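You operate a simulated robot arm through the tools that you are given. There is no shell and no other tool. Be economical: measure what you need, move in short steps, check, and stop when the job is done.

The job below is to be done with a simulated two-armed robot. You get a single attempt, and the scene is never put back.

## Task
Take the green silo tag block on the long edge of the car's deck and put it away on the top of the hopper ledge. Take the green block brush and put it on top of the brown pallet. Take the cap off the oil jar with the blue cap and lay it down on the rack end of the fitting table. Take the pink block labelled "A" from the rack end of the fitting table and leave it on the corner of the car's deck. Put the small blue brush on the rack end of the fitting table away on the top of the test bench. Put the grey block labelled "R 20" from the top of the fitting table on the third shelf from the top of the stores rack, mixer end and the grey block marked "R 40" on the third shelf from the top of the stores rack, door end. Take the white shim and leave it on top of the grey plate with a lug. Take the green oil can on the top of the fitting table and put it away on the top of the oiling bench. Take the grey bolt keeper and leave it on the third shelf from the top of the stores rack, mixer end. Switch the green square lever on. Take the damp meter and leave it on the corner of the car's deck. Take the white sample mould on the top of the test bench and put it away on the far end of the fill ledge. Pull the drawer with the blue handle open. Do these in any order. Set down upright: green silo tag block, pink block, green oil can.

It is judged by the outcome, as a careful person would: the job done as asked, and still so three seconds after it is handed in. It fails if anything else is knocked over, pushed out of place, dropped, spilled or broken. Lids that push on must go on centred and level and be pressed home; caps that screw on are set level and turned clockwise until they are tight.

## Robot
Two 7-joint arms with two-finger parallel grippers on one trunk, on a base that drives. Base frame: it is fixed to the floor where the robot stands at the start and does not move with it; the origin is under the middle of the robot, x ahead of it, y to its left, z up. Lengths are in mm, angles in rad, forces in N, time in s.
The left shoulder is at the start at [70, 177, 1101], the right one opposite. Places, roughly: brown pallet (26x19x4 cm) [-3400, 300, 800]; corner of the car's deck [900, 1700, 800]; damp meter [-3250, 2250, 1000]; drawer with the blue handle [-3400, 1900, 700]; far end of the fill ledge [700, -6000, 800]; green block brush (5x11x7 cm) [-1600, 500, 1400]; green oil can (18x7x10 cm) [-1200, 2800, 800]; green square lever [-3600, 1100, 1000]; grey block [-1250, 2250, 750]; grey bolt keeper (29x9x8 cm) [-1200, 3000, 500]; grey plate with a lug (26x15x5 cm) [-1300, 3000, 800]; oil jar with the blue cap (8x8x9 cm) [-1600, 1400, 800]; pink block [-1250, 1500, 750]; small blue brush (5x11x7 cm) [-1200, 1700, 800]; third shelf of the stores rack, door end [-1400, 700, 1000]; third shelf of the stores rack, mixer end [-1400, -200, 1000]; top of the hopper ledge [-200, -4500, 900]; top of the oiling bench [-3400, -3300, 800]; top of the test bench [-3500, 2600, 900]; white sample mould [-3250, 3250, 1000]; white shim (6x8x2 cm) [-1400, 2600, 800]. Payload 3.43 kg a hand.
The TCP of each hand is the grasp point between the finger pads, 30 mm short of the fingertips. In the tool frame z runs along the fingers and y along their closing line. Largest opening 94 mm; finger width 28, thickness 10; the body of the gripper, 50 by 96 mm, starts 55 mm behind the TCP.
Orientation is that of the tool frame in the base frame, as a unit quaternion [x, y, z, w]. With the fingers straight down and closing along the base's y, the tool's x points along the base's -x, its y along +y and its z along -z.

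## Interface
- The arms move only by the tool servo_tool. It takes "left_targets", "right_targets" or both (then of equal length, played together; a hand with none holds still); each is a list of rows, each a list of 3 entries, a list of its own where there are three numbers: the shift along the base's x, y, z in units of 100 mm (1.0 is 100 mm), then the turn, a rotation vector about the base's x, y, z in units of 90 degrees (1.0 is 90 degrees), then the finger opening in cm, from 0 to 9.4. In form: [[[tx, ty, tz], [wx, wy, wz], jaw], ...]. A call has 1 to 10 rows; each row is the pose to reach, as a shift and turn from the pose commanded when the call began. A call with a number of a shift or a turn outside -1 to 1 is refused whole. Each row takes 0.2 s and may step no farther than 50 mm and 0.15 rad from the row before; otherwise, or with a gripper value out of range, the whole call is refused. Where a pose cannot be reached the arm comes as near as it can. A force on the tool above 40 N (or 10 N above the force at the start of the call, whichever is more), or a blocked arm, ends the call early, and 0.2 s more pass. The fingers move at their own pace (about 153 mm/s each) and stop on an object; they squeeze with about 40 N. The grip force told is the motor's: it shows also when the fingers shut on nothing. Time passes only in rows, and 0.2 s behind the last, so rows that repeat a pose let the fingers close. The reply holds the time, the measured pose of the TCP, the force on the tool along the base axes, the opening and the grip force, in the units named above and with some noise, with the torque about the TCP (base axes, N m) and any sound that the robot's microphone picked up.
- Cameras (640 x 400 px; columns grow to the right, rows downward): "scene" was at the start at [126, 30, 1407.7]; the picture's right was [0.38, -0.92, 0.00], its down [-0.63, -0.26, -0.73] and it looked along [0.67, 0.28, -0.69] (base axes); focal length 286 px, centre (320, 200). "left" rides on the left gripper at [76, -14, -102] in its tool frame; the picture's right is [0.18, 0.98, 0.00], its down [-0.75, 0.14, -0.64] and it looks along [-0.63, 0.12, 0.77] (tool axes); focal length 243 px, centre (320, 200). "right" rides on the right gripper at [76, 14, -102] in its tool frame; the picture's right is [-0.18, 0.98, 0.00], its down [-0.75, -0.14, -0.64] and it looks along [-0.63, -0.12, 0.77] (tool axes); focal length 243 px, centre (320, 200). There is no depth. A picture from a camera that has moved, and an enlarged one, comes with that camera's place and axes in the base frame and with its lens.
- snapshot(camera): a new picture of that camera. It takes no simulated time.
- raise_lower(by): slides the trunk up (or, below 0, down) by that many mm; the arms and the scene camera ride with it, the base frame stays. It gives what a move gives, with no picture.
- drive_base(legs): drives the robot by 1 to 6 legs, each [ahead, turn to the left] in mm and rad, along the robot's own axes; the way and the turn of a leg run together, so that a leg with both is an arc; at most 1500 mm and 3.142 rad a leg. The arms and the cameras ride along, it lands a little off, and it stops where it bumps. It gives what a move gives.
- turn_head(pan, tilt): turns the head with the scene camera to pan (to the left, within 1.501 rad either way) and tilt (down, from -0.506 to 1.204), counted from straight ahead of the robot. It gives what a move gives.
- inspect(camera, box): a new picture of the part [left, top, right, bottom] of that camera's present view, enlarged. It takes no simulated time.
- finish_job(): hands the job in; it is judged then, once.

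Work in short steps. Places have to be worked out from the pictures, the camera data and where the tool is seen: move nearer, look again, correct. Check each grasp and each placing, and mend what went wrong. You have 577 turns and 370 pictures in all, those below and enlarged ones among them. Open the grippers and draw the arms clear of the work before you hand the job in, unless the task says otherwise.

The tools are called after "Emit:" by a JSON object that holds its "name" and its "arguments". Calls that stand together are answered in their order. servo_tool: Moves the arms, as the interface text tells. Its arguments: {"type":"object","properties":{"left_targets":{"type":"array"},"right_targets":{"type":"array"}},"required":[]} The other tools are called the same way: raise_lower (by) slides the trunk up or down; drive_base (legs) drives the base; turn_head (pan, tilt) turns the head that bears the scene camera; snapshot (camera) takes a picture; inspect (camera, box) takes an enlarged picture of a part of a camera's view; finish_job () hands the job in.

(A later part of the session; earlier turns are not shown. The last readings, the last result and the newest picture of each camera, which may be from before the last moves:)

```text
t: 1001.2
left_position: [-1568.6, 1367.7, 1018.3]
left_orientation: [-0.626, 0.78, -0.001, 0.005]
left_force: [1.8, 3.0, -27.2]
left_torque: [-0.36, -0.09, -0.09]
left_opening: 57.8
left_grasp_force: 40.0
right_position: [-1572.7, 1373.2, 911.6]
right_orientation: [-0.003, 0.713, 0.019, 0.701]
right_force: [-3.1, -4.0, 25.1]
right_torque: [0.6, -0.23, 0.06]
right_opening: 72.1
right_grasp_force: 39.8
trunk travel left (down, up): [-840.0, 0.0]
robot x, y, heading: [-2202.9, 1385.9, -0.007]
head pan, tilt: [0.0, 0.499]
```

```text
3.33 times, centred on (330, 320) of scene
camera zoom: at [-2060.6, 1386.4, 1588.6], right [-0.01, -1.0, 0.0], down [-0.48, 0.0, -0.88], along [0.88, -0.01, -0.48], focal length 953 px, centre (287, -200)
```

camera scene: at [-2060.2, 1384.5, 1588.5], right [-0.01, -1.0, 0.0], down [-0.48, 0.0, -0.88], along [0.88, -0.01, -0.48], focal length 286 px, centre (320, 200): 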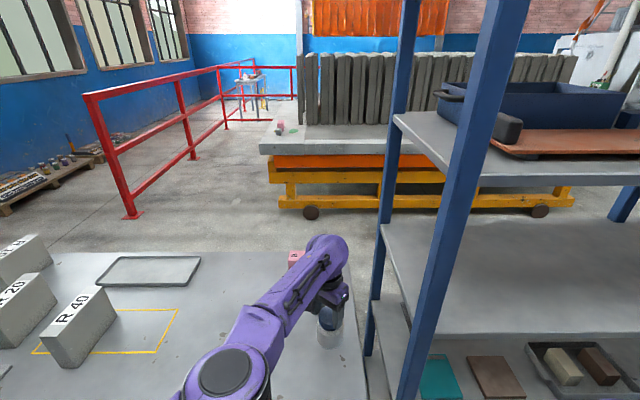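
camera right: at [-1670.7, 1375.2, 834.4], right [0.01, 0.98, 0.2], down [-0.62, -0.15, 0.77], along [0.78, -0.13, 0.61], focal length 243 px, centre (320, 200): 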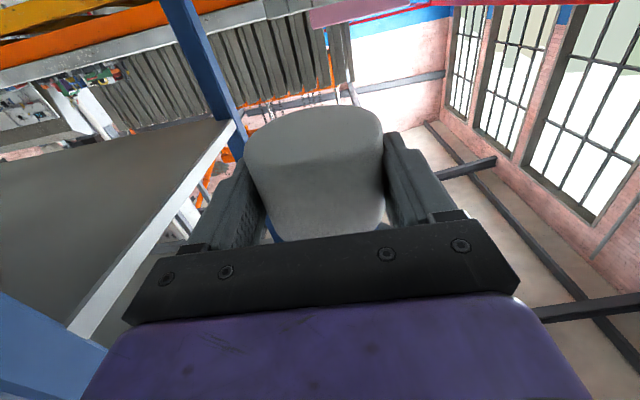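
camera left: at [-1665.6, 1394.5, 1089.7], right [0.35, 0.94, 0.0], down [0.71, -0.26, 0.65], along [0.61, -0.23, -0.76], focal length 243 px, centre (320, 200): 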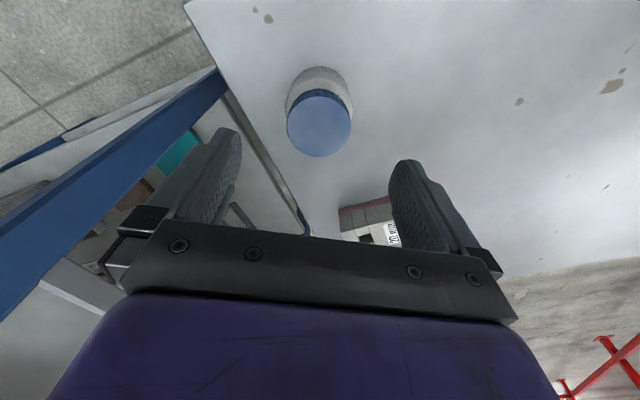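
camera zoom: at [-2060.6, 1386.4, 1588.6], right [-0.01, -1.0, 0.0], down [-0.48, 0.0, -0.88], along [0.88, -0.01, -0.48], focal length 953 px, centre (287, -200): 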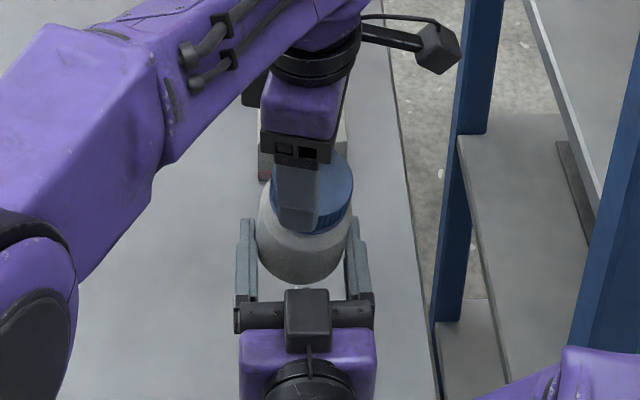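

The jar has slid up in the right grip, so I regrip: open the right hand, lower the jar 38 mm with the left, and close again on the body.

Emit:
{"name": "servo_tool", "arguments": {"right_targets": [[[0, -0.06, 0], [0, 0, 0], 9.0], [[0, -0.12, 0], [0, 0, 0], 9.4], [[0, -0.12, 0], [0, 0, 0], 9.4]]}}

Emit:
{"name": "servo_tool", "arguments": {"left_targets": [[[0, 0, -0.1], [0, 0, 0], 3], [[0, 0, -0.2], [0, 0, 0], 3], [[0, 0, -0.3], [0, 0, 0], 3], [[0, 0, -0.38], [0, 0, 0], 3]]}}

Emit:
{"name": "snapshot", "arguments": {"camera": "right"}}

```text
t: 1002.0
left_position: [-1567.3, 1369.5, 1019.2]
left_orientation: [-0.626, 0.78, -0.004, 0.006]
left_force: [1.6, -3.7, -0.3]
left_torque: [-0.28, -0.08, -0.04]
left_opening: 57.5
left_grasp_force: 39.8
right_position: [-1572.6, 1361.7, 911.7]
right_orientation: [-0.001, 0.715, 0.018, 0.699]
right_force: [0.0, 2.9, -0.2]
right_torque: [-0.05, 0.04, 0.06]
right_opening: 93.8
right_grasp_force: 0.1
trunk travel left (down, up): [-840.0, 0.0]
robot x, y, heading: [-2201.9, 1389.7, -0.01]
head pan, tilt: [0.0, 0.499]
```

```text
t: 1003.0
left_position: [-1566.2, 1369.5, 982.3]
left_orientation: [-0.626, 0.78, -0.002, 0.006]
left_force: [-0.3, 0.4, -2.6]
left_torque: [0.0, 0.02, 0.0]
left_opening: 57.2
left_grasp_force: 40.0
right_position: [-1573.5, 1362.0, 912.2]
right_orientation: [-0.001, 0.715, 0.018, 0.699]
right_force: [0.4, -0.8, 0.3]
right_torque: [0.01, 0.02, -0.02]
right_opening: 94.4
right_grasp_force: 0.1
trunk travel left (down, up): [-840.0, 0.0]
robot x, y, heading: [-2200.2, 1391.4, -0.003]
head pan, tilt: [0.0, 0.499]
```

```text
113 pictures are left
camera right: at [-1676.0, 1375.1, 836.7], right [-0.02, 0.98, 0.21], down [-0.62, -0.18, 0.76], along [0.78, -0.11, 0.61], focal length 243 px, centre (320, 200)
```

right: 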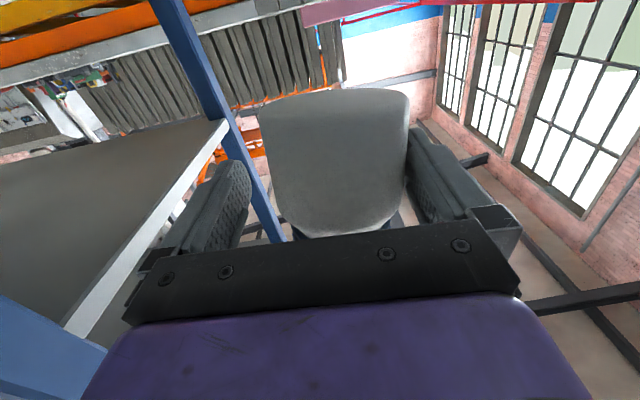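

The jar axis is at y≈1370. I align the right hand, close on the body, and resume: release left, rewind, regrip, twist.

Emit:
{"name": "servo_tool", "arguments": {"right_targets": [[[0.07, 0.08, 0], [0, 0, 0], 9.4], [[0.07, 0.08, 0], [0, 0, 0], 4], [[0.07, 0.08, 0], [0, 0, 0], 4], [[0.07, 0.08, 0], [0, 0, 0], 4]]}}

Emit:
{"name": "servo_tool", "arguments": {"left_targets": [[[0, 0, 0], [0, 0, 0], 7.5], [[0, 0, 0], [0, 0, 0], 7.5], [[0, 0, 0], [0, 0, -0.095], 7.5], [[0, 0, 0], [0, 0, -0.19], 7.5], [[0, 0, 0], [0, 0, -0.285], 7.5], [[0, 0, 0], [0, 0, -0.38], 7.5], [[0, 0, 0], [0, 0, -0.475], 7.5], [[0, 0, 0], [0, 0, -0.57], 7.5], [[0, 0, 0], [0, 0, -0.665], 7.5], [[0, 0, 0], [0, 0, -0.76], 7.5]]}}

Emit:
{"name": "servo_tool", "arguments": {"left_targets": [[[0, 0, 0], [0, 0, -0.095], 7.5], [[0, 0, 0], [0, 0, -0.19], 7.5], [[0, 0, 0], [0, 0, -0.285], 7.5], [[0, 0, 0], [0, 0, -0.38], 7.5], [[0, 0, 0], [0, 0, -0.475], 7.5], [[0, 0, 0], [0, 0, -0.57], 7.5], [[0, 0, 0], [0, 0, -0.665], 7.5], [[0, 0, 0], [0, 0, -0.665], 3], [[0, 0, 0], [0, 0, -0.665], 3], [[0, 0, 0], [0, 0, -0.665], 3]]}}

Emit:
{"name": "servo_tool", "arguments": {"left_targets": [[[0, 0, 0], [0, 0, 0.095], 3], [[0, 0, 0], [0, 0, 0.19], 3], [[0, 0, 0], [0, 0, 0.285], 3], [[0, 0, 0], [0, 0, 0.38], 3], [[0, 0, 0], [0, 0, 0.475], 3], [[0, 0, 0.01], [0, 0, 0.57], 3], [[0, 0, 0.01], [0, 0, 0.665], 3], [[0, 0, 0.02], [0, 0, 0.76], 3]]}}

```text
t: 1004.0
left_position: [-1567.8, 1370.0, 980.9]
left_orientation: [-0.626, 0.78, -0.004, 0.006]
left_force: [3.2, -1.2, -4.6]
left_torque: [-0.26, -0.34, -0.04]
left_opening: 57.3
left_grasp_force: 39.5
right_position: [-1565.8, 1370.2, 910.3]
right_orientation: [-0.001, 0.715, 0.018, 0.699]
right_force: [-2.5, 1.2, 4.1]
right_torque: [0.22, 0.1, 0.07]
right_opening: 74.7
right_grasp_force: 39.8
trunk travel left (down, up): [-840.0, 0.0]
robot x, y, heading: [-2202.5, 1391.0, -0.004]
head pan, tilt: [0.0, 0.499]
```

```text
t: 1006.2
left_position: [-1568.4, 1369.4, 982.5]
left_orientation: [-0.078, 0.997, -0.006, 0.002]
left_force: [-0.2, 0.4, 1.3]
left_torque: [-0.02, 0.0, 0.01]
left_opening: 74.7
left_grasp_force: 0.0
right_position: [-1565.7, 1369.2, 911.1]
right_orientation: [-0.001, 0.714, 0.018, 0.7]
right_force: [-0.1, 0.4, -0.3]
right_torque: [-0.03, 0.0, 0.0]
right_opening: 74.2
right_grasp_force: 40.2
trunk travel left (down, up): [-840.0, 0.0]
robot x, y, heading: [-2201.1, 1390.8, -0.008]
head pan, tilt: [0.0, 0.499]
```

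```text
t: 1008.4
left_position: [-1568.7, 1369.9, 981.6]
left_orientation: [0.428, 0.904, -0.008, -0.002]
left_force: [-4.5, -3.1, -0.2]
left_torque: [-0.04, 0.12, -0.02]
left_opening: 57.7
left_grasp_force: 40.6
right_position: [-1565.6, 1369.2, 911.7]
right_orientation: [-0.003, 0.714, 0.019, 0.7]
right_force: [3.8, 2.7, 0.9]
right_torque: [-0.14, 0.17, -0.01]
right_opening: 73.8
right_grasp_force: 40.1
trunk travel left (down, up): [-840.0, 0.0]
robot x, y, heading: [-2205.0, 1391.5, -0.004]
head pan, tilt: [0.0, 0.499]
```

```text
t: 1010.2
left_position: [-1568.2, 1367.7, 983.9]
left_orientation: [-0.156, 0.988, -0.008, 0.002]
left_force: [4.1, -22.0, -3.8]
left_torque: [-1.02, -0.77, -0.21]
left_opening: 58.1
left_grasp_force: 39.8
right_position: [-1566.4, 1371.5, 911.6]
right_orientation: [-0.003, 0.715, 0.02, 0.699]
right_force: [-3.7, 21.9, 1.5]
right_torque: [-0.61, 0.5, 0.12]
right_opening: 73.1
right_grasp_force: 40.3
trunk travel left (down, up): [-840.0, 0.0]
robot x, y, heading: [-2199.6, 1383.9, -0.007]
head pan, tilt: [0.0, 0.499]
```

Torque about 0.2 N·m now, as an unscrewing cap would give. I continue.

Emit:
{"name": "servo_tool", "arguments": {"left_targets": [[[0, -0.03, 0], [0, 0, 0.095], 3], [[0, -0.03, 0], [0, 0, 0.19], 3], [[0, -0.03, 0], [0, 0, 0.285], 3], [[0, -0.03, 0.01], [0, 0, 0.38], 3], [[0, -0.03, 0.01], [0, 0, 0.475], 3], [[0, -0.03, 0.01], [0, 0, 0.57], 3], [[0, -0.03, 0.02], [0, 0, 0.665], 3], [[0, -0.03, 0.02], [0, 0, 0.76], 3]]}}

Emit:
{"name": "servo_tool", "arguments": {"left_targets": [[[0, 0, 0.05], [0, 0, 0], 3], [[0, 0, 0.1], [0, 0, 0], 3], [[0, 0, 0.15], [0, 0, 0], 3]]}}

Emit:
{"name": "inspect", "arguments": {"camera": "scene", "box": [260, 260, 400, 380]}}

```text
t: 1012.0
left_position: [-1567.1, 1367.8, 986.5]
left_orientation: [-0.684, 0.729, -0.005, 0.007]
left_force: [18.4, -16.0, 4.3]
left_torque: [-0.67, -0.93, -0.42]
left_opening: 57.7
left_grasp_force: 39.8
right_position: [-1565.8, 1369.7, 911.0]
right_orientation: [-0.004, 0.715, 0.019, 0.699]
right_force: [-18.9, 15.4, -3.7]
right_torque: [-0.49, -0.52, 0.35]
right_opening: 72.8
right_grasp_force: 39.7
trunk travel left (down, up): [-840.0, 0.0]
robot x, y, heading: [-2198.3, 1388.0, -0.008]
head pan, tilt: [0.0, 0.499]
```

```text
t: 1012.8
left_position: [-1569.5, 1366.0, 1000.4]
left_orientation: [-0.682, 0.731, -0.002, 0.006]
left_force: [2.7, -2.9, -2.2]
left_torque: [-0.13, -0.05, -0.01]
left_opening: 56.3
left_grasp_force: 39.6
right_position: [-1564.8, 1367.3, 912.5]
right_orientation: [0.0, 0.714, 0.016, 0.7]
right_force: [-2.7, 4.0, 0.6]
right_torque: [-0.22, -0.18, 0.0]
right_opening: 72.8
right_grasp_force: 39.9
trunk travel left (down, up): [-840.0, 0.0]
robot x, y, heading: [-2201.0, 1385.6, -0.006]
head pan, tilt: [0.0, 0.499]
```

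```text
3.33 times, centred on (330, 320) of scene
camera zoom: at [-2060.6, 1386.4, 1588.6], right [-0.01, -1.0, 0.0], down [-0.48, 0.0, -0.88], along [0.88, -0.01, -0.48], focal length 953 px, centre (287, -200)
```

zoom: 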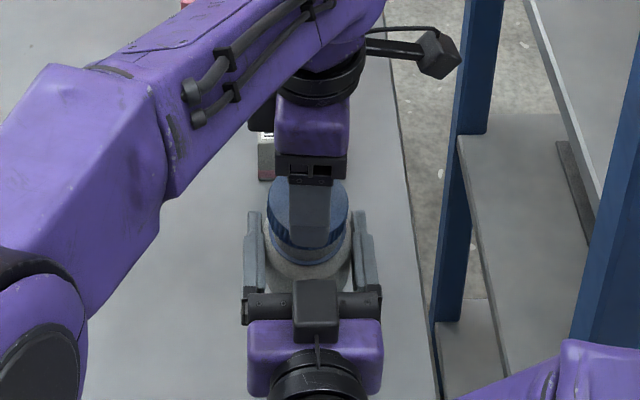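

The lift took little force this time; the cap may be off. I lift 40 mm more.

Emit:
{"name": "servo_tool", "arguments": {"left_targets": [[[0, 0, 0.1], [0, 0, 0], 3], [[0, 0, 0.25], [0, 0, 0], 3], [[0, 0, 0.4], [0, 0, 0], 3]]}}

Emit:
{"name": "inspect", "arguments": {"camera": "scene", "box": [260, 260, 400, 380]}}

```text
t: 1013.6
left_position: [-1568.5, 1365.9, 1041.0]
left_orientation: [-0.683, 0.731, -0.003, 0.006]
left_force: [-1.2, -0.5, 0.9]
left_torque: [0.04, 0.0, -0.02]
left_opening: 55.6
left_grasp_force: 40.1
right_position: [-1567.2, 1370.3, 911.1]
right_orientation: [-0.001, 0.714, 0.018, 0.7]
right_force: [0.1, 0.6, 0.4]
right_torque: [0.02, 0.0, -0.01]
right_opening: 72.6
right_grasp_force: 39.9
trunk travel left (down, up): [-840.0, 0.0]
robot x, y, heading: [-2196.5, 1387.9, -0.003]
head pan, tilt: [0.0, 0.499]
```

```text
3.33 times, centred on (330, 320) of scene
camera zoom: at [-2060.8, 1386.4, 1588.6], right [-0.01, -1.0, 0.0], down [-0.48, 0.0, -0.88], along [0.88, -0.01, -0.48], focal length 953 px, centre (287, -200)
```

zoom: 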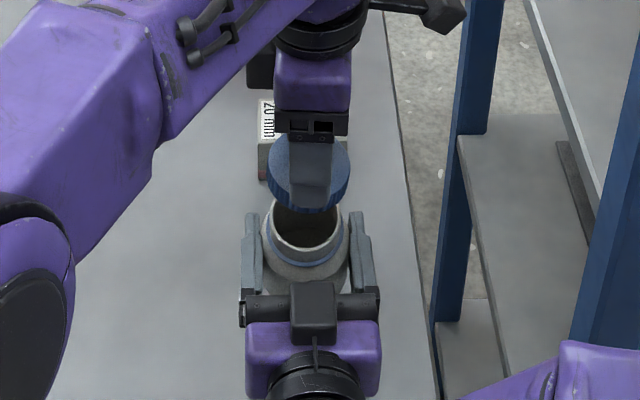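

The cap is off. I now set the open jar down with the right hand: raise 15 mm, draw it toward the table's west edge (so the wrist camera clears the edge), and lower.

Emit:
{"name": "servo_tool", "arguments": {"right_targets": [[[0, 0, 0.12], [0, 0, 0], 4], [[-0.3, 0, 0.15], [0, 0, 0], 4], [[-0.6, 0, 0.15], [0, 0, 0], 4], [[-0.95, 0, 0.15], [0, 0, 0], 4]]}}

Emit:
{"name": "snapshot", "arguments": {"camera": "scene"}}

Emit:
{"name": "inspect", "arguments": {"camera": "scene", "box": [220, 260, 420, 400]}}

```text
t: 1014.6
left_position: [-1569.0, 1365.3, 1042.2]
left_orientation: [-0.682, 0.731, -0.004, 0.007]
left_force: [-0.3, -0.4, -0.2]
left_torque: [0.0, -0.01, 0.03]
left_opening: 29.8
left_grasp_force: 0.1
right_position: [-1663.3, 1369.2, 926.8]
right_orientation: [0.0, 0.714, 0.018, 0.7]
right_force: [-0.3, 1.0, -1.1]
right_torque: [-0.01, -0.04, -0.01]
right_opening: 72.8
right_grasp_force: 40.2
trunk travel left (down, up): [-840.0, 0.0]
robot x, y, heading: [-2202.3, 1388.2, -0.008]
head pan, tilt: [0.0, 0.499]
```

```text
110 pictures are left
camera scene: at [-2061.4, 1386.0, 1588.7], right [-0.01, -1.0, 0.0], down [-0.48, 0.0, -0.88], along [0.88, -0.01, -0.48], focal length 286 px, centre (320, 200)
```

scene: 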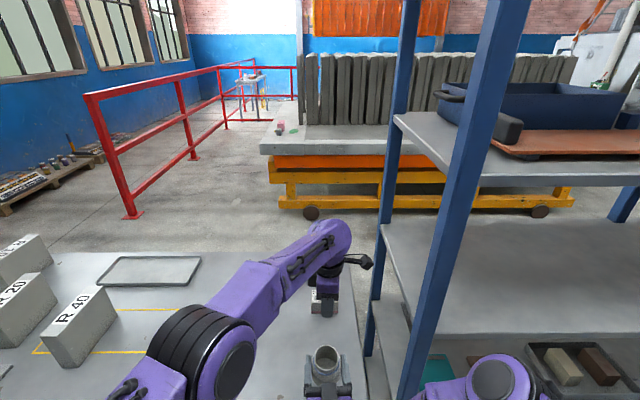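

```text
2.86 times, centred on (320, 330) of scene
camera zoom: at [-2061.4, 1386.0, 1588.7], right [-0.01, -1.0, 0.0], down [-0.48, 0.0, -0.88], along [0.88, -0.01, -0.48], focal length 817 px, centre (320, -171)
```

zoom: 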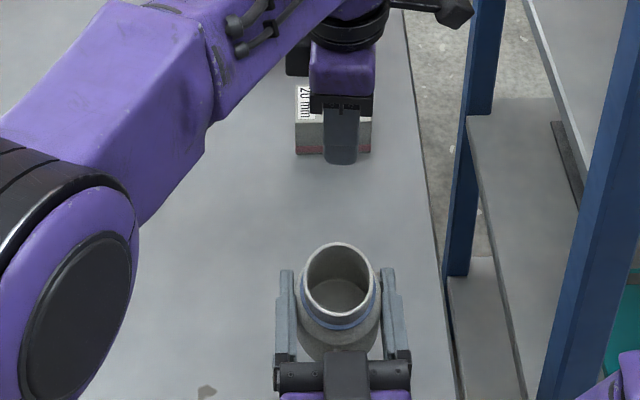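

The left hand is empty: the cap slipped out. I look for it on the table with the left camera.

Emit:
{"name": "snapshot", "arguments": {"camera": "left"}}

```text
108 pictures are left
camera left: at [-1559.8, 1288.2, 1143.4], right [-0.99, -0.12, -0.01], down [-0.1, 0.76, 0.64], along [-0.06, 0.64, -0.77], focal length 243 px, centre (320, 200)
```

left: 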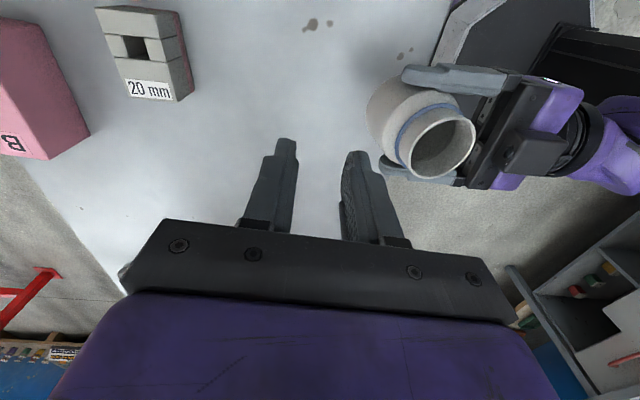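

No cap in sight here. I first set the jar down safely.

Emit:
{"name": "servo_tool", "arguments": {"right_targets": [[[0, 0, -0.3], [0, 0, 0], 4], [[0, 0, -0.6], [0, 0, 0], 4], [[0, 0, -0.68], [0, 0, 0], 4], [[0, 0, -0.74], [0, 0, 0], 4], [[0, 0, -0.8], [0, 0, 0], 4], [[0, 0, -0.86], [0, 0, 0], 4], [[0, 0, -0.92], [0, 0, 0], 4]]}}

Emit:
{"name": "inspect", "arguments": {"camera": "scene", "box": [220, 260, 420, 400]}}

```text
t: 1016.2
left_position: [-1568.4, 1366.4, 1040.7]
left_orientation: [-0.683, 0.73, -0.003, 0.006]
left_force: [-0.2, 1.0, -0.7]
left_torque: [-0.01, 0.01, 0.02]
left_opening: 30.0
left_grasp_force: 0.0
right_position: [-1657.9, 1384.2, 850.5]
right_orientation: [-0.004, 0.719, 0.01, 0.695]
right_force: [-0.3, -0.1, -0.8]
right_torque: [-0.01, 0.02, 0.01]
right_opening: 72.6
right_grasp_force: 40.0
right hand out of reach, approached as far as the arm can: row 2, 3, 4, 5, 6, 7
trunk travel left (down, up): [-840.0, 0.0]
robot x, y, heading: [-2201.1, 1389.7, -0.009]
head pan, tilt: [0.0, 0.499]
```

```text
2.86 times, centred on (320, 330) of scene
camera zoom: at [-2060.5, 1386.5, 1588.6], right [-0.01, -1.0, 0.0], down [-0.48, 0.0, -0.88], along [0.88, -0.01, -0.48], focal length 817 px, centre (320, -171)
```

zoom: 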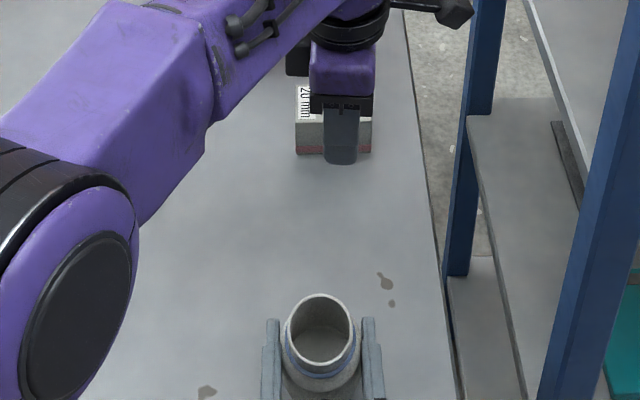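

The right arm is at its low limit; I lower the trunk a little until contact.

Emit:
{"name": "raise_lower", "arguments": {"by": -14}}

```text
t: 1016.8
left_position: [-1567.1, 1365.7, 1027.8]
left_orientation: [-0.683, 0.73, -0.003, 0.005]
left_force: [0.6, -0.3, 0.0]
left_torque: [0.0, 0.0, 0.0]
left_opening: 30.3
left_grasp_force: 0.1
right_position: [-1657.8, 1384.6, 834.8]
right_orientation: [-0.003, 0.719, 0.01, 0.695]
right_force: [-0.2, -0.1, -1.6]
right_torque: [0.03, 0.0, -0.02]
right_opening: 72.4
right_grasp_force: 39.7
trunk travel left (down, up): [-826.0, 14.0]
robot x, y, heading: [-2197.8, 1387.3, -0.006]
head pan, tilt: [0.0, 0.499]
```

Emit:
{"name": "raise_lower", "arguments": {"by": -10}}

Emit:
{"name": "raise_lower", "arguments": {"by": -8}}

Emit:
{"name": "snapshot", "arguments": {"camera": "right"}}

```text
t: 1017.4
left_position: [-1570.2, 1367.3, 1019.2]
left_orientation: [-0.683, 0.73, -0.005, 0.007]
left_force: [-0.6, 0.9, 0.5]
left_torque: [-0.01, 0.02, -0.01]
left_opening: 30.0
left_grasp_force: 0.1
right_position: [-1658.6, 1384.0, 828.4]
right_orientation: [-0.004, 0.716, 0.01, 0.698]
right_force: [2.5, 0.2, 18.3]
right_torque: [0.0, 0.12, -0.03]
right_opening: 72.6
right_grasp_force: 39.7
trunk travel left (down, up): [-816.0, 24.0]
robot x, y, heading: [-2200.4, 1391.5, -0.004]
head pan, tilt: [0.0, 0.499]
```

```text
t: 1017.8
left_position: [-1569.9, 1364.5, 1014.0]
left_orientation: [-0.682, 0.731, -0.004, 0.007]
left_force: [0.4, -0.3, 0.2]
left_torque: [0.02, 0.04, 0.03]
left_opening: 30.1
left_grasp_force: 0.1
right_position: [-1654.5, 1384.4, 827.6]
right_orientation: [-0.004, 0.711, 0.01, 0.703]
right_force: [-6.7, -1.5, 19.5]
right_torque: [-0.15, 0.57, 0.01]
right_opening: 72.5
right_grasp_force: 40.2
trunk travel left (down, up): [-812.0, 28.0]
robot x, y, heading: [-2201.0, 1387.6, -0.009]
head pan, tilt: [0.0, 0.499]
stopped: the force on the tool passed its limit (the readings are from after the stop); the commanded pose is now the measured one
```

```text
106 pictures are left
camera right: at [-1758.0, 1398.5, 752.5], right [-0.02, 0.98, 0.19], down [-0.63, -0.16, 0.76], along [0.78, -0.11, 0.62], focal length 243 px, centre (320, 200)
```

right: 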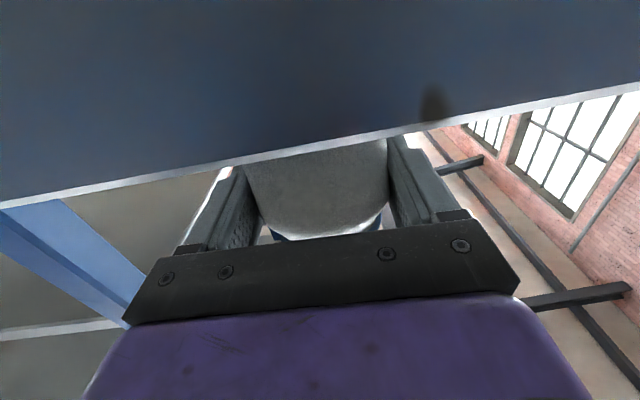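

The jar stands on the table. I open the right hand and draw it straight back.

Emit:
{"name": "servo_tool", "arguments": {"right_targets": [[[0, 0, 0.02], [0, 0, 0], 8.2], [[0, 0, 0.02], [0, 0, 0], 9.4], [[0, 0, 0.02], [0, 0, 0], 9.4], [[-0.3, 0, 0.02], [0, 0, 0], 9.4], [[-0.7, 0, 0.02], [0, 0, 0], 9.4], [[-1.0, 0, 0.02], [0, 0, 0], 9.4]]}}

Emit:
{"name": "drive_base", "arguments": {"legs": [[-150, 0]]}}

Emit:
{"name": "turn_head", "arguments": {"pan": -0.05, "tilt": 0.65}}

Emit:
{"name": "snapshot", "arguments": {"camera": "scene"}}

```text
t: 1019.2
left_position: [-1570.6, 1365.0, 1012.5]
left_orientation: [-0.683, 0.73, -0.004, 0.007]
left_force: [0.1, -0.4, 0.1]
left_torque: [0.04, -0.04, 0.0]
left_opening: 30.0
left_grasp_force: 0.1
right_position: [-1751.1, 1393.1, 838.1]
right_orientation: [-0.005, 0.717, 0.005, 0.697]
right_force: [-0.1, -0.6, 0.5]
right_torque: [-0.04, -0.02, 0.0]
right_opening: 94.0
right_grasp_force: 0.1
right hand out of reach, approached as far as the arm can: row 5, 6
trunk travel left (down, up): [-812.0, 28.0]
robot x, y, heading: [-2202.1, 1388.9, -0.012]
head pan, tilt: [0.0, 0.499]
```

```text
t: 1020.6
left_position: [-1716.5, 1366.6, 1011.0]
left_orientation: [-0.682, 0.731, -0.003, 0.005]
left_force: [-0.1, -0.1, 0.1]
left_torque: [0.04, 0.0, -0.01]
left_opening: 30.0
left_grasp_force: 0.1
right_position: [-1899.5, 1393.9, 838.0]
right_orientation: [-0.006, 0.717, 0.006, 0.697]
right_force: [-0.9, -0.5, -0.1]
right_torque: [0.04, 0.0, 0.01]
right_opening: 94.2
right_grasp_force: 0.0
trunk travel left (down, up): [-812.0, 28.0]
robot x, y, heading: [-2349.3, 1392.2, -0.006]
head pan, tilt: [0.0, 0.499]
```

```text
t: 1021.3
left_position: [-1719.2, 1367.1, 1012.8]
left_orientation: [-0.683, 0.731, -0.004, 0.006]
left_force: [-0.9, 0.0, 0.2]
left_torque: [0.0, 0.03, -0.01]
left_opening: 30.2
left_grasp_force: 0.0
right_position: [-1901.1, 1392.7, 838.0]
right_orientation: [-0.005, 0.716, 0.005, 0.698]
right_force: [0.5, -0.3, -0.2]
right_torque: [-0.02, 0.0, 0.02]
right_opening: 94.0
right_grasp_force: 0.0
trunk travel left (down, up): [-812.0, 28.0]
robot x, y, heading: [-2351.3, 1390.0, -0.008]
head pan, tilt: [-0.051, 0.649]
```

```text
105 pictures are left
camera scene: at [-2215.5, 1383.2, 1547.3], right [-0.06, -1.0, 0.0], down [-0.6, 0.03, -0.8], along [0.8, -0.05, -0.6], focal length 286 px, centre (320, 200)
```

scene: 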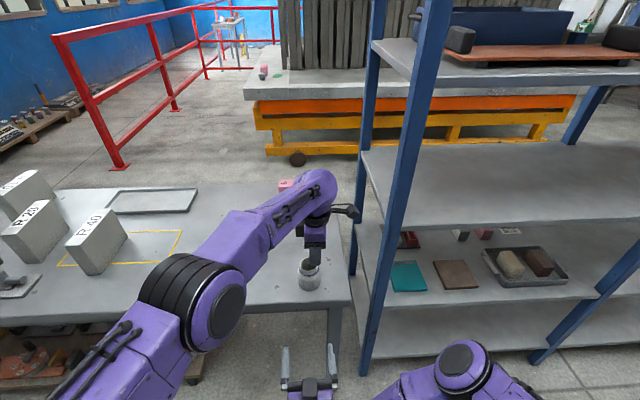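

The jar stands; the blue cap isn't visible. I turn left so the arms clear the view of the table's rack end.

Emit:
{"name": "drive_base", "arguments": {"legs": [[0, 0.45]]}}

Emit:
{"name": "turn_head", "arguments": {"pan": -0.5, "tilt": 0.65}}

Emit:
{"name": "snapshot", "arguments": {"camera": "scene"}}

```text
t: 1023.0
left_position: [-1771.3, 1645.2, 1012.5]
left_orientation: [0.829, -0.56, 0.002, -0.007]
left_force: [0.5, 1.1, 0.2]
left_torque: [-0.01, 0.01, 0.03]
left_opening: 30.2
left_grasp_force: 0.1
right_position: [-1948.1, 1589.4, 838.4]
right_orientation: [-0.166, 0.697, 0.162, 0.679]
right_force: [0.8, 0.7, -0.4]
right_torque: [-0.01, 0.02, 0.0]
right_opening: 94.2
right_grasp_force: 0.1
trunk travel left (down, up): [-812.0, 28.0]
robot x, y, heading: [-2349.3, 1391.0, 0.445]
head pan, tilt: [-0.051, 0.649]
```

```text
t: 1023.9
left_position: [-1771.7, 1645.3, 1013.1]
left_orientation: [0.829, -0.559, 0.002, -0.007]
left_force: [0.5, 0.1, 0.6]
left_torque: [0.03, 0.0, 0.0]
left_opening: 29.8
left_grasp_force: 0.0
right_position: [-1948.3, 1589.3, 838.5]
right_orientation: [-0.166, 0.697, 0.161, 0.679]
right_force: [-0.2, 0.5, 1.0]
right_torque: [-0.01, 0.03, 0.0]
right_opening: 94.2
right_grasp_force: 0.0
trunk travel left (down, up): [-812.0, 28.0]
robot x, y, heading: [-2349.9, 1393.5, 0.441]
head pan, tilt: [-0.499, 0.649]
```

```text
104 pictures are left
camera scene: at [-2219.3, 1405.4, 1547.1], right [-0.05, -1.0, 0.0], down [-0.6, 0.03, -0.8], along [0.8, -0.04, -0.6], focal length 286 px, centre (320, 200)
```

scene: 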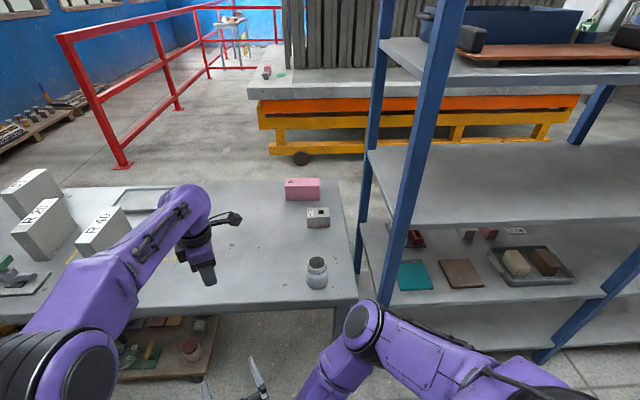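

I zoom in on the table end and the floor around it.

Emit:
{"name": "inspect", "arguments": {"camera": "scene", "box": [230, 170, 400, 310]}}

Emit:
{"name": "inspect", "arguments": {"camera": "scene", "box": [230, 270, 400, 400]}}

```text
2.86 times, centred on (315, 240) of scene
camera zoom: at [-2219.3, 1405.4, 1547.1], right [-0.05, -1.0, 0.0], down [-0.6, 0.03, -0.8], along [0.8, -0.04, -0.6], focal length 817 px, centre (334, 86)
```

zoom: 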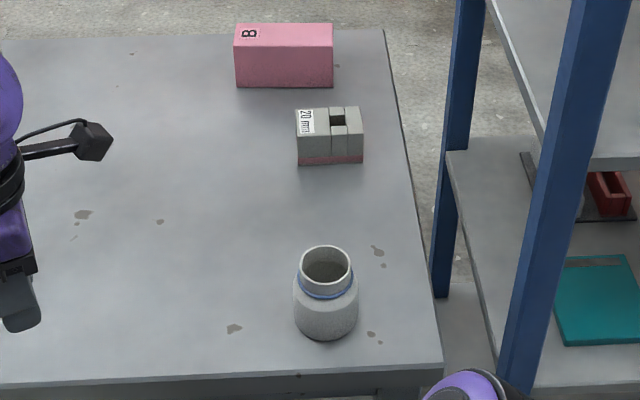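

```text
3.08 times, centred on (315, 335) of scene
camera zoom: at [-2219.3, 1405.4, 1547.1], right [-0.05, -1.0, 0.0], down [-0.6, 0.03, -0.8], along [0.8, -0.04, -0.6], focal length 880 px, centre (335, -215)
```

zoom: 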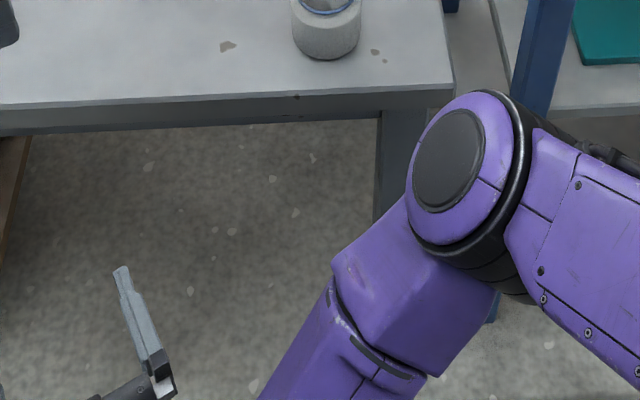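

The cap isn't there; it must have rolled off. I restore both hands to a normal pose so I can search the floor.

Emit:
{"name": "servo_tool", "arguments": {"right_targets": [[[0, 0, 0.1], [-0.04, 0.085, 0], 9.4], [[0, 0, 0.2], [-0.08, 0.17, 0], 9.4], [[0, 0, 0.3], [-0.12, 0.255, 0], 9.4], [[0, 0, 0.4], [-0.16, 0.34, 0], 9.4], [[0, 0, 0.5], [-0.2, 0.425, 0], 9.4], [[0, 0, 0.6], [-0.24, 0.51, 0], 9.4], [[0, 0, 0.7], [-0.28, 0.595, 0], 9.4], [[0, 0, 0.8], [-0.32, 0.68, 0], 9.4], [[0, 0, 0.9], [-0.36, 0.765, 0], 9.4], [[0, 0, 1.0], [-0.4, 0.85, 0], 9.4]], "left_targets": [[[0, 0, 0], [0, 0, -0.09], 9.4], [[0, 0, 0], [0, 0, -0.18], 9.4], [[0, 0, 0], [0, 0, -0.27], 9.4], [[0, 0, 0], [0, 0, -0.36], 9.4], [[0, 0, 0], [0, 0, -0.45], 9.4], [[0, 0, 0.1], [0, 0, -0.54], 9.4], [[0, 0, 0.2], [0, 0, -0.63], 9.4], [[0, 0, 0.3], [0, 0, -0.72], 9.4], [[0, 0, 0.4], [0, 0, -0.81], 9.4], [[0, 0, 0.5], [0, 0, -0.9], 9.4]]}}

Emit:
{"name": "turn_head", "arguments": {"pan": -0.75, "tilt": 0.75}}

Emit:
{"name": "snapshot", "arguments": {"camera": "scene"}}

```text
t: 1026.1
left_position: [-1771.3, 1645.7, 1062.7]
left_orientation: [-0.265, 0.964, -0.006, 0.004]
left_force: [-0.8, 0.4, -0.6]
left_torque: [0.02, 0.02, -0.01]
left_opening: 94.0
left_grasp_force: 0.0
right_position: [-1947.4, 1589.3, 938.6]
right_orientation: [-0.219, 0.975, 0.023, 0.031]
right_force: [0.2, 0.0, -0.2]
right_torque: [0.01, -0.01, -0.01]
right_opening: 94.2
right_grasp_force: 0.2
trunk travel left (down, up): [-812.0, 28.0]
robot x, y, heading: [-2349.8, 1386.5, 0.445]
head pan, tilt: [-0.499, 0.649]
```

```text
t: 1026.9
left_position: [-1772.3, 1646.1, 1063.6]
left_orientation: [-0.267, 0.964, -0.006, 0.004]
left_force: [0.2, 0.5, 0.4]
left_torque: [0.03, 0.01, -0.02]
left_opening: 93.7
left_grasp_force: 0.0
right_position: [-1946.8, 1590.4, 938.2]
right_orientation: [-0.219, 0.975, 0.021, 0.031]
right_force: [0.6, -0.5, 0.3]
right_torque: [0.03, 0.01, 0.02]
right_opening: 93.9
right_grasp_force: 0.0
trunk travel left (down, up): [-812.0, 28.0]
robot x, y, heading: [-2352.9, 1389.2, 0.443]
head pan, tilt: [-0.75, 0.75]
```

```text
101 pictures are left
camera scene: at [-2226.9, 1385.3, 1538.5], right [-0.3, -0.95, 0.0], down [-0.65, 0.2, -0.73], along [0.7, -0.22, -0.68], focal length 286 px, centre (320, 200)
```

scene: 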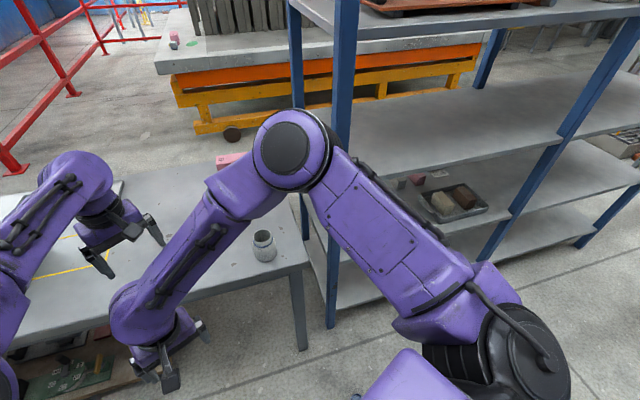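

Nothing blue on the visible floor. I back off 300 mm and lower the trunk to look under the table and into the gap by the rack.

Emit:
{"name": "drive_base", "arguments": {"legs": [[0, -0.445], [-250, 0]]}}

Emit:
{"name": "raise_lower", "arguments": {"by": -400}}

Emit:
{"name": "raise_lower", "arguments": {"by": -300}}

Emit:
{"name": "turn_head", "arguments": {"pan": -0.2, "tilt": 0.35}}

Emit:
{"name": "snapshot", "arguments": {"camera": "scene"}}

```text
t: 1030.0
left_position: [-1966.0, 1371.1, 1062.6]
left_orientation: [-0.046, 0.999, -0.008, 0.003]
left_force: [0.4, -0.4, 0.8]
left_torque: [0.01, -0.01, -0.01]
left_opening: 93.9
left_grasp_force: 0.1
right_position: [-2147.9, 1396.6, 936.8]
right_orientation: [0.004, 0.999, 0.013, 0.034]
right_force: [0.0, -0.1, -0.7]
right_torque: [0.02, 0.0, 0.01]
right_opening: 94.0
right_grasp_force: 0.0
trunk travel left (down, up): [-812.0, 28.0]
robot x, y, heading: [-2599.1, 1387.8, -0.005]
head pan, tilt: [-0.75, 0.75]
```

```text
t: 1033.8
left_position: [-1965.1, 1371.6, 662.7]
left_orientation: [-0.047, 0.999, -0.007, 0.003]
left_force: [0.4, 0.2, 0.4]
left_torque: [-0.01, -0.01, -0.01]
left_opening: 93.9
left_grasp_force: 0.1
right_position: [-2148.3, 1396.6, 537.4]
right_orientation: [0.003, 0.999, 0.015, 0.035]
right_force: [-0.8, 0.2, -0.3]
right_torque: [-0.03, 0.03, 0.03]
right_opening: 94.0
right_grasp_force: 0.1
trunk travel left (down, up): [-412.0, 428.0]
robot x, y, heading: [-2600.5, 1386.1, -0.001]
head pan, tilt: [-0.75, 0.75]
```

```text
t: 1036.8
left_position: [-1967.5, 1371.1, 363.3]
left_orientation: [-0.046, 0.999, -0.007, 0.003]
left_force: [0.0, -0.6, 0.4]
left_torque: [0.02, 0.01, 0.01]
left_opening: 94.1
left_grasp_force: 0.2
right_position: [-2149.1, 1396.9, 237.8]
right_orientation: [0.004, 0.999, 0.014, 0.036]
right_force: [0.3, -0.3, 0.1]
right_torque: [0.01, 0.02, -0.01]
right_opening: 94.2
right_grasp_force: 0.0
trunk travel left (down, up): [-112.0, 728.0]
robot x, y, heading: [-2601.2, 1390.1, -0.004]
head pan, tilt: [-0.75, 0.75]
```

```text
t: 1037.8
left_position: [-1966.5, 1369.6, 362.3]
left_orientation: [-0.046, 0.999, -0.006, 0.002]
left_force: [0.1, 0.5, 0.4]
left_torque: [0.0, 0.02, 0.0]
left_opening: 94.2
left_grasp_force: 0.0
right_position: [-2147.8, 1396.4, 238.4]
right_orientation: [0.004, 0.999, 0.013, 0.035]
right_force: [0.3, 0.4, -0.1]
right_torque: [0.0, 0.02, 0.01]
right_opening: 94.1
right_grasp_force: 0.1
trunk travel left (down, up): [-112.0, 728.0]
robot x, y, heading: [-2597.2, 1393.6, -0.003]
head pan, tilt: [-0.201, 0.351]
```

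```text
100 pictures are left
camera scene: at [-2458.4, 1370.3, 874.1], right [-0.2, -0.98, 0.0], down [-0.34, 0.07, -0.94], along [0.92, -0.19, -0.34], focal length 286 px, centre (320, 200)
```

scene: 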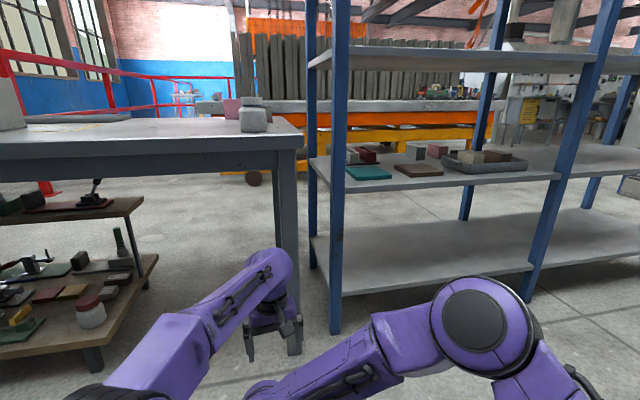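

I zoom in to search the floor beyond.

Emit:
{"name": "inspect", "arguments": {"camera": "scene", "box": [140, 160, 440, 340]}}

Emit:
{"name": "turn_head", "arguments": {"pan": -0.2, "tilt": 1.0}}

Emit:
{"name": "snapshot", "arguments": {"camera": "scene"}}

```text
2.13 times, centred on (290, 250) of scene
camera zoom: at [-2458.4, 1370.3, 874.1], right [-0.2, -0.98, 0.0], down [-0.34, 0.07, -0.94], along [0.92, -0.19, -0.34], focal length 610 px, centre (384, 93)
```

zoom: 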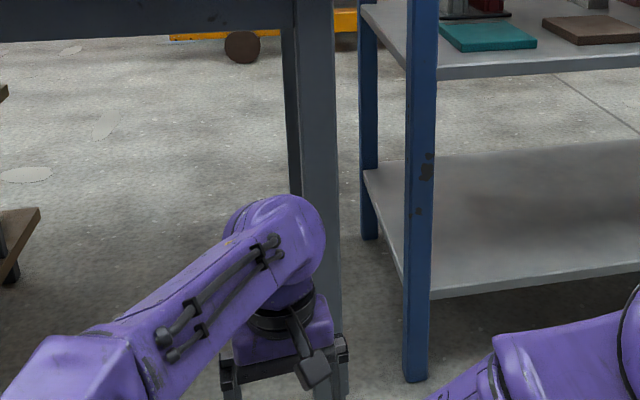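

```text
t: 1038.8
left_position: [-1966.1, 1370.8, 362.9]
left_orientation: [-0.046, 0.999, -0.007, 0.003]
left_force: [0.3, -0.2, 0.2]
left_torque: [-0.03, -0.02, 0.0]
left_opening: 94.1
left_grasp_force: 0.1
right_position: [-2148.7, 1396.0, 237.9]
right_orientation: [0.004, 0.999, 0.015, 0.035]
right_force: [-0.5, -0.1, 0.0]
right_torque: [-0.04, -0.02, 0.01]
right_opening: 93.9
right_grasp_force: 0.1
trunk travel left (down, up): [-112.0, 728.0]
robot x, y, heading: [-2598.8, 1389.5, -0.005]
head pan, tilt: [-0.201, 1.0]
```

```text
98 pictures are left
camera scene: at [-2481.3, 1375.1, 819.5], right [-0.2, -0.98, 0.0], down [-0.82, 0.17, -0.54], along [0.53, -0.11, -0.84], focal length 286 px, centre (320, 200)
```

scene: 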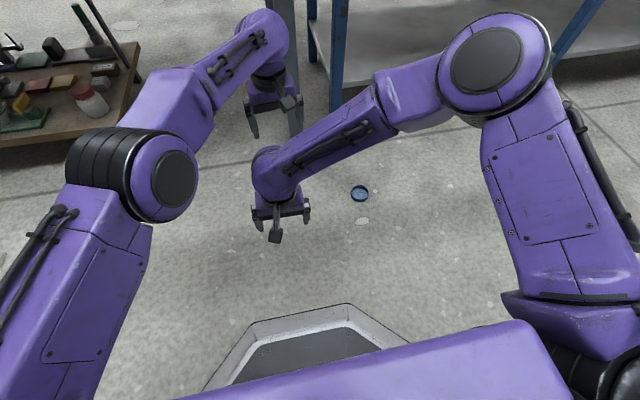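

Found: the cap lies on the floor at about [-1973, 1131]. I drive so the right hand is near it, levelling that hand.

Emit:
{"name": "drive_base", "arguments": {"legs": [[0, -0.85], [225, 0], [0, 0.85]]}}

Emit:
{"name": "servo_tool", "arguments": {"right_targets": [[[0.1, -0.4, 0], [-0.016, 0.045, 0], 9.4], [[0.2, -0.8, 0], [-0.016, 0.045, 0], 9.4], [[0.26, -0.95, 0], [-0.016, 0.045, 0], 9.4]]}}

Emit:
{"name": "snapshot", "arguments": {"camera": "right"}}

```text
t: 1044.9
left_position: [-1817.4, 1198.2, 363.4]
left_orientation: [-0.044, 0.999, -0.007, 0.003]
left_force: [-0.6, -0.1, -0.4]
left_torque: [0.01, 0.03, -0.01]
left_opening: 93.9
left_grasp_force: 0.2
right_position: [-2000.1, 1224.0, 238.3]
right_orientation: [0.006, 0.999, 0.014, 0.035]
right_force: [0.0, 0.0, -1.1]
right_torque: [0.02, 0.0, -0.03]
right_opening: 94.0
right_grasp_force: 0.0
trunk travel left (down, up): [-112.0, 728.0]
robot x, y, heading: [-2451.7, 1223.4, -0.009]
head pan, tilt: [-0.201, 1.0]
```

```text
t: 1045.7
left_position: [-1816.8, 1198.4, 362.5]
left_orientation: [-0.044, 0.999, -0.006, 0.002]
left_force: [0.3, 0.0, -0.3]
left_torque: [0.0, 0.02, 0.01]
left_opening: 94.0
left_grasp_force: 0.1
right_position: [-1972.8, 1131.0, 237.4]
right_orientation: [0.007, 1.0, 0.002, -0.001]
right_force: [-0.3, -0.5, -0.5]
right_torque: [0.03, -0.02, 0.0]
right_opening: 94.1
right_grasp_force: 0.0
trunk travel left (down, up): [-112.0, 728.0]
robot x, y, heading: [-2450.1, 1222.7, -0.011]
head pan, tilt: [-0.201, 1.0]
```

```text
97 pictures are left
camera right: at [-2048.5, 1145.6, 339.3], right [0.2, 0.98, 0.0], down [0.75, -0.15, 0.64], along [0.63, -0.12, -0.77], focal length 243 px, centre (320, 200)
```

right: 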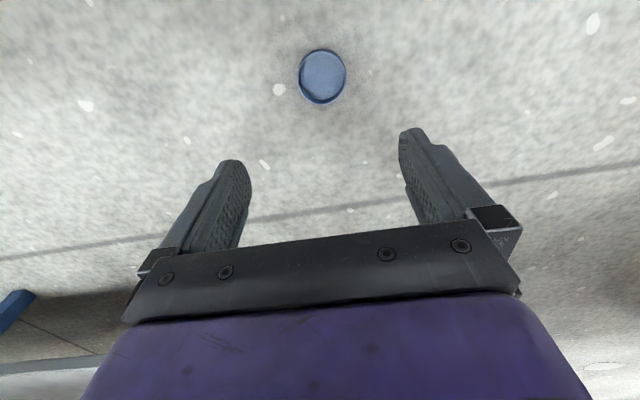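

The cap is right below. I lower the trunk 100 mm, then the arm 100 mm, and close.

Emit:
{"name": "raise_lower", "arguments": {"by": -100}}

Emit:
{"name": "servo_tool", "arguments": {"right_targets": [[[-0.03, 0.04, -0.4], [0, 0, 0], 9.4], [[-0.03, 0.04, -0.8], [0, 0, 0], 9.4], [[-0.03, 0.04, -1.0], [0, 0, 0], 9.4], [[-0.03, 0.04, -1.02], [0, 0, 0], 9.4], [[-0.03, 0.04, -1.0], [0, 0, 0], 3], [[-0.03, 0.04, -1.0], [0, 0, 0], 3], [[-0.03, 0.04, -1.0], [0, 0, 0], 3]]}}

Emit:
{"name": "snapshot", "arguments": {"camera": "right"}}

```text
t: 1047.0
left_position: [-1817.5, 1198.5, 263.3]
left_orientation: [-0.043, 0.999, -0.007, 0.003]
left_force: [0.2, 0.2, -1.0]
left_torque: [-0.01, 0.03, -0.01]
left_opening: 93.9
left_grasp_force: 0.1
right_position: [-1973.6, 1129.9, 137.7]
right_orientation: [0.007, 1.0, 0.0, 0.0]
right_force: [0.0, 0.4, -0.5]
right_torque: [0.01, -0.02, -0.02]
right_opening: 94.0
right_grasp_force: 0.2
trunk travel left (down, up): [-12.0, 828.0]
robot x, y, heading: [-2448.6, 1223.0, -0.009]
head pan, tilt: [-0.201, 1.0]
```

```text
refused: -1.02 is not a number from -1 to 1
```

```text
96 pictures are left
camera right: at [-2048.6, 1145.8, 239.2], right [0.2, 0.98, 0.0], down [0.75, -0.15, 0.64], along [0.63, -0.12, -0.77], focal length 243 px, centre (320, 200)
```

right: 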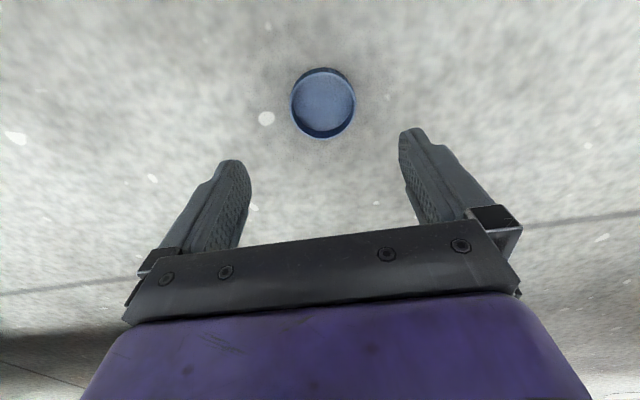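

Emit:
{"name": "servo_tool", "arguments": {"right_targets": [[[-0.04, 0.05, -0.4], [0, 0, 0], 9.4], [[-0.04, 0.05, -0.8], [0, 0, 0], 9.4], [[-0.04, 0.05, -1.0], [0, 0, 0], 9.4], [[-0.04, 0.05, -1.0], [0, 0, 0], 3], [[-0.04, 0.05, -1.0], [0, 0, 0], 3], [[-0.04, 0.05, -1.0], [0, 0, 0], 3]]}}

Emit:
{"name": "raise_lower", "arguments": {"by": 400}}

Emit:
{"name": "raise_lower", "arguments": {"by": 400}}

Emit:
{"name": "snapshot", "arguments": {"camera": "right"}}

```text
t: 1048.4
left_position: [-1818.4, 1197.8, 263.3]
left_orientation: [-0.043, 0.999, -0.006, 0.002]
left_force: [-0.8, 0.3, 0.3]
left_torque: [-0.03, 0.03, -0.02]
left_opening: 93.8
left_grasp_force: 0.0
right_position: [-1978.5, 1135.4, 36.9]
right_orientation: [0.006, 1.0, 0.0, -0.001]
right_force: [-0.4, 0.5, 0.2]
right_torque: [-0.01, 0.0, -0.01]
right_opening: 56.9
right_grasp_force: 40.2
trunk travel left (down, up): [-12.0, 828.0]
robot x, y, heading: [-2450.3, 1221.4, -0.01]
head pan, tilt: [-0.201, 1.0]
```

```text
t: 1052.3
left_position: [-1816.4, 1197.9, 663.2]
left_orientation: [-0.043, 0.999, -0.006, 0.003]
left_force: [-0.7, -0.1, -0.1]
left_torque: [0.01, 0.02, -0.02]
left_opening: 93.9
left_grasp_force: 0.0
right_position: [-1977.7, 1134.8, 437.2]
right_orientation: [0.008, 1.0, 0.001, -0.001]
right_force: [-1.8, 0.6, -0.6]
right_torque: [-0.02, -0.01, -0.03]
right_opening: 57.2
right_grasp_force: 39.9
trunk travel left (down, up): [-412.0, 428.0]
robot x, y, heading: [-2448.3, 1223.1, -0.012]
head pan, tilt: [-0.201, 1.0]
```

```text
t: 1056.1
left_position: [-1818.0, 1197.9, 1063.4]
left_orientation: [-0.044, 0.999, -0.005, 0.003]
left_force: [-0.5, 0.4, 0.2]
left_torque: [0.02, 0.01, -0.01]
left_opening: 94.1
left_grasp_force: 0.0
right_position: [-1977.7, 1135.7, 838.0]
right_orientation: [0.007, 1.0, 0.001, -0.001]
right_force: [0.4, -0.4, 0.5]
right_torque: [0.04, 0.02, 0.0]
right_opening: 57.0
right_grasp_force: 40.5
trunk travel left (down, up): [-812.0, 28.0]
robot x, y, heading: [-2451.6, 1219.1, -0.01]
head pan, tilt: [-0.201, 1.0]
```

```text
95 pictures are left
camera right: at [-2052.2, 1150.6, 939.3], right [0.2, 0.98, 0.0], down [0.75, -0.15, 0.64], along [0.63, -0.12, -0.77], focal length 243 px, centre (320, 200)
```

right: 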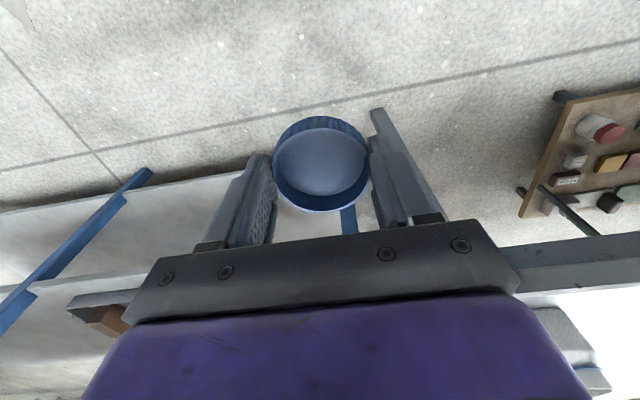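

The cap is held. I raise the right hand, and also free the stretched left arm with the backward-pitch trick.

Emit:
{"name": "servo_tool", "arguments": {"left_targets": [[[-0.1, 0, 0], [0, 0.09, 0], 9.4], [[-0.2, 0, 0], [0, 0.18, 0], 9.4], [[-0.3, 0.05, 0], [0, 0.27, 0], 9.4], [[-0.4, 0.1, 0], [0, 0.36, 0], 9.4], [[-0.5, 0.15, 0], [0, 0.45, 0], 9.4], [[-0.6, 0.2, 0], [0, 0.54, 0], 9.4], [[-0.7, 0.25, 0], [0, 0.63, 0], 9.4], [[-0.8, 0.3, 0], [0, 0.72, 0], 9.4], [[-0.9, 0.35, 0], [0, 0.81, 0], 9.4], [[-1.0, 0.4, 0], [0, 0.9, 0], 9.4]], "right_targets": [[[0, 0, 0.12], [0, 0, 0], 3], [[0, 0, 0.24], [0, 0, 0], 3], [[0, 0, 0.36], [0, 0, 0], 3], [[0, 0, 0.48], [0, 0, 0], 3], [[0, 0, 0.6], [0, 0, 0], 3], [[0, 0, 0.72], [0, 0, 0], 3], [[0, 0, 0.84], [0, 0, 0], 3], [[0, 0, 0.96], [0, 0, 0], 3], [[0, 0, 1.0], [0, 0, 0], 3], [[0, 0, 1.0], [0, 0, 0], 3]]}}

Emit:
{"name": "servo_tool", "arguments": {"left_targets": [[[0, 0.1, 0.08], [0, -0.09, 0], 9.4], [[0, 0.2, 0.16], [0, -0.18, 0], 9.4], [[0, 0.3, 0.24], [0, -0.27, 0], 9.4], [[0, 0.4, 0.32], [0, -0.36, 0], 9.4], [[0, 0.5, 0.4], [0, -0.45, 0], 9.4], [[0, 0.6, 0.48], [0, -0.54, 0], 9.4], [[0, 0.7, 0.56], [0, -0.63, 0], 9.4], [[0, 0.8, 0.64], [0, -0.72, 0], 9.4], [[0, 0.9, 0.72], [0, -0.8, 0], 9.4]]}}

```text
t: 1057.9
left_position: [-1968.5, 1237.1, 1047.9]
left_orientation: [-0.036, 0.886, 0.006, -0.462]
left_force: [-4.2, 6.6, 5.9]
left_torque: [-0.24, -0.07, -0.37]
left_opening: 89.9
left_grasp_force: 0.1
left hand out of reach, approached as far as the arm can: row 1, 2, 3, 4, 5, 6, 7, 8
right_position: [-1977.9, 1131.5, 927.9]
right_orientation: [0.009, 1.0, -0.002, -0.004]
right_force: [3.9, -7.1, -5.0]
right_torque: [0.45, 0.66, -0.17]
right_opening: 57.0
right_grasp_force: 39.7
trunk travel left (down, up): [-812.0, 28.0]
robot x, y, heading: [-2450.2, 1222.2, -0.007]
head pan, tilt: [-0.201, 1.0]
stopped in row 8 (left hand): the force on the tool passed its limit (the readings are from after the stop); the commanded pose is now the measured one
```

```text
t: 1059.9
left_position: [-1970.7, 1327.5, 1120.3]
left_orientation: [-0.033, 0.988, -0.018, 0.149]
left_force: [1.1, 0.1, 0.3]
left_torque: [-0.01, -0.01, -0.01]
left_opening: 93.9
left_grasp_force: 0.1
right_position: [-1980.3, 1133.3, 928.1]
right_orientation: [0.007, 1.0, -0.002, -0.003]
right_force: [0.7, 0.0, -0.7]
right_torque: [0.0, -0.02, 0.0]
right_opening: 57.1
right_grasp_force: 40.2
trunk travel left (down, up): [-812.0, 28.0]
robot x, y, heading: [-2452.7, 1219.1, -0.005]
head pan, tilt: [-0.201, 1.0]
```

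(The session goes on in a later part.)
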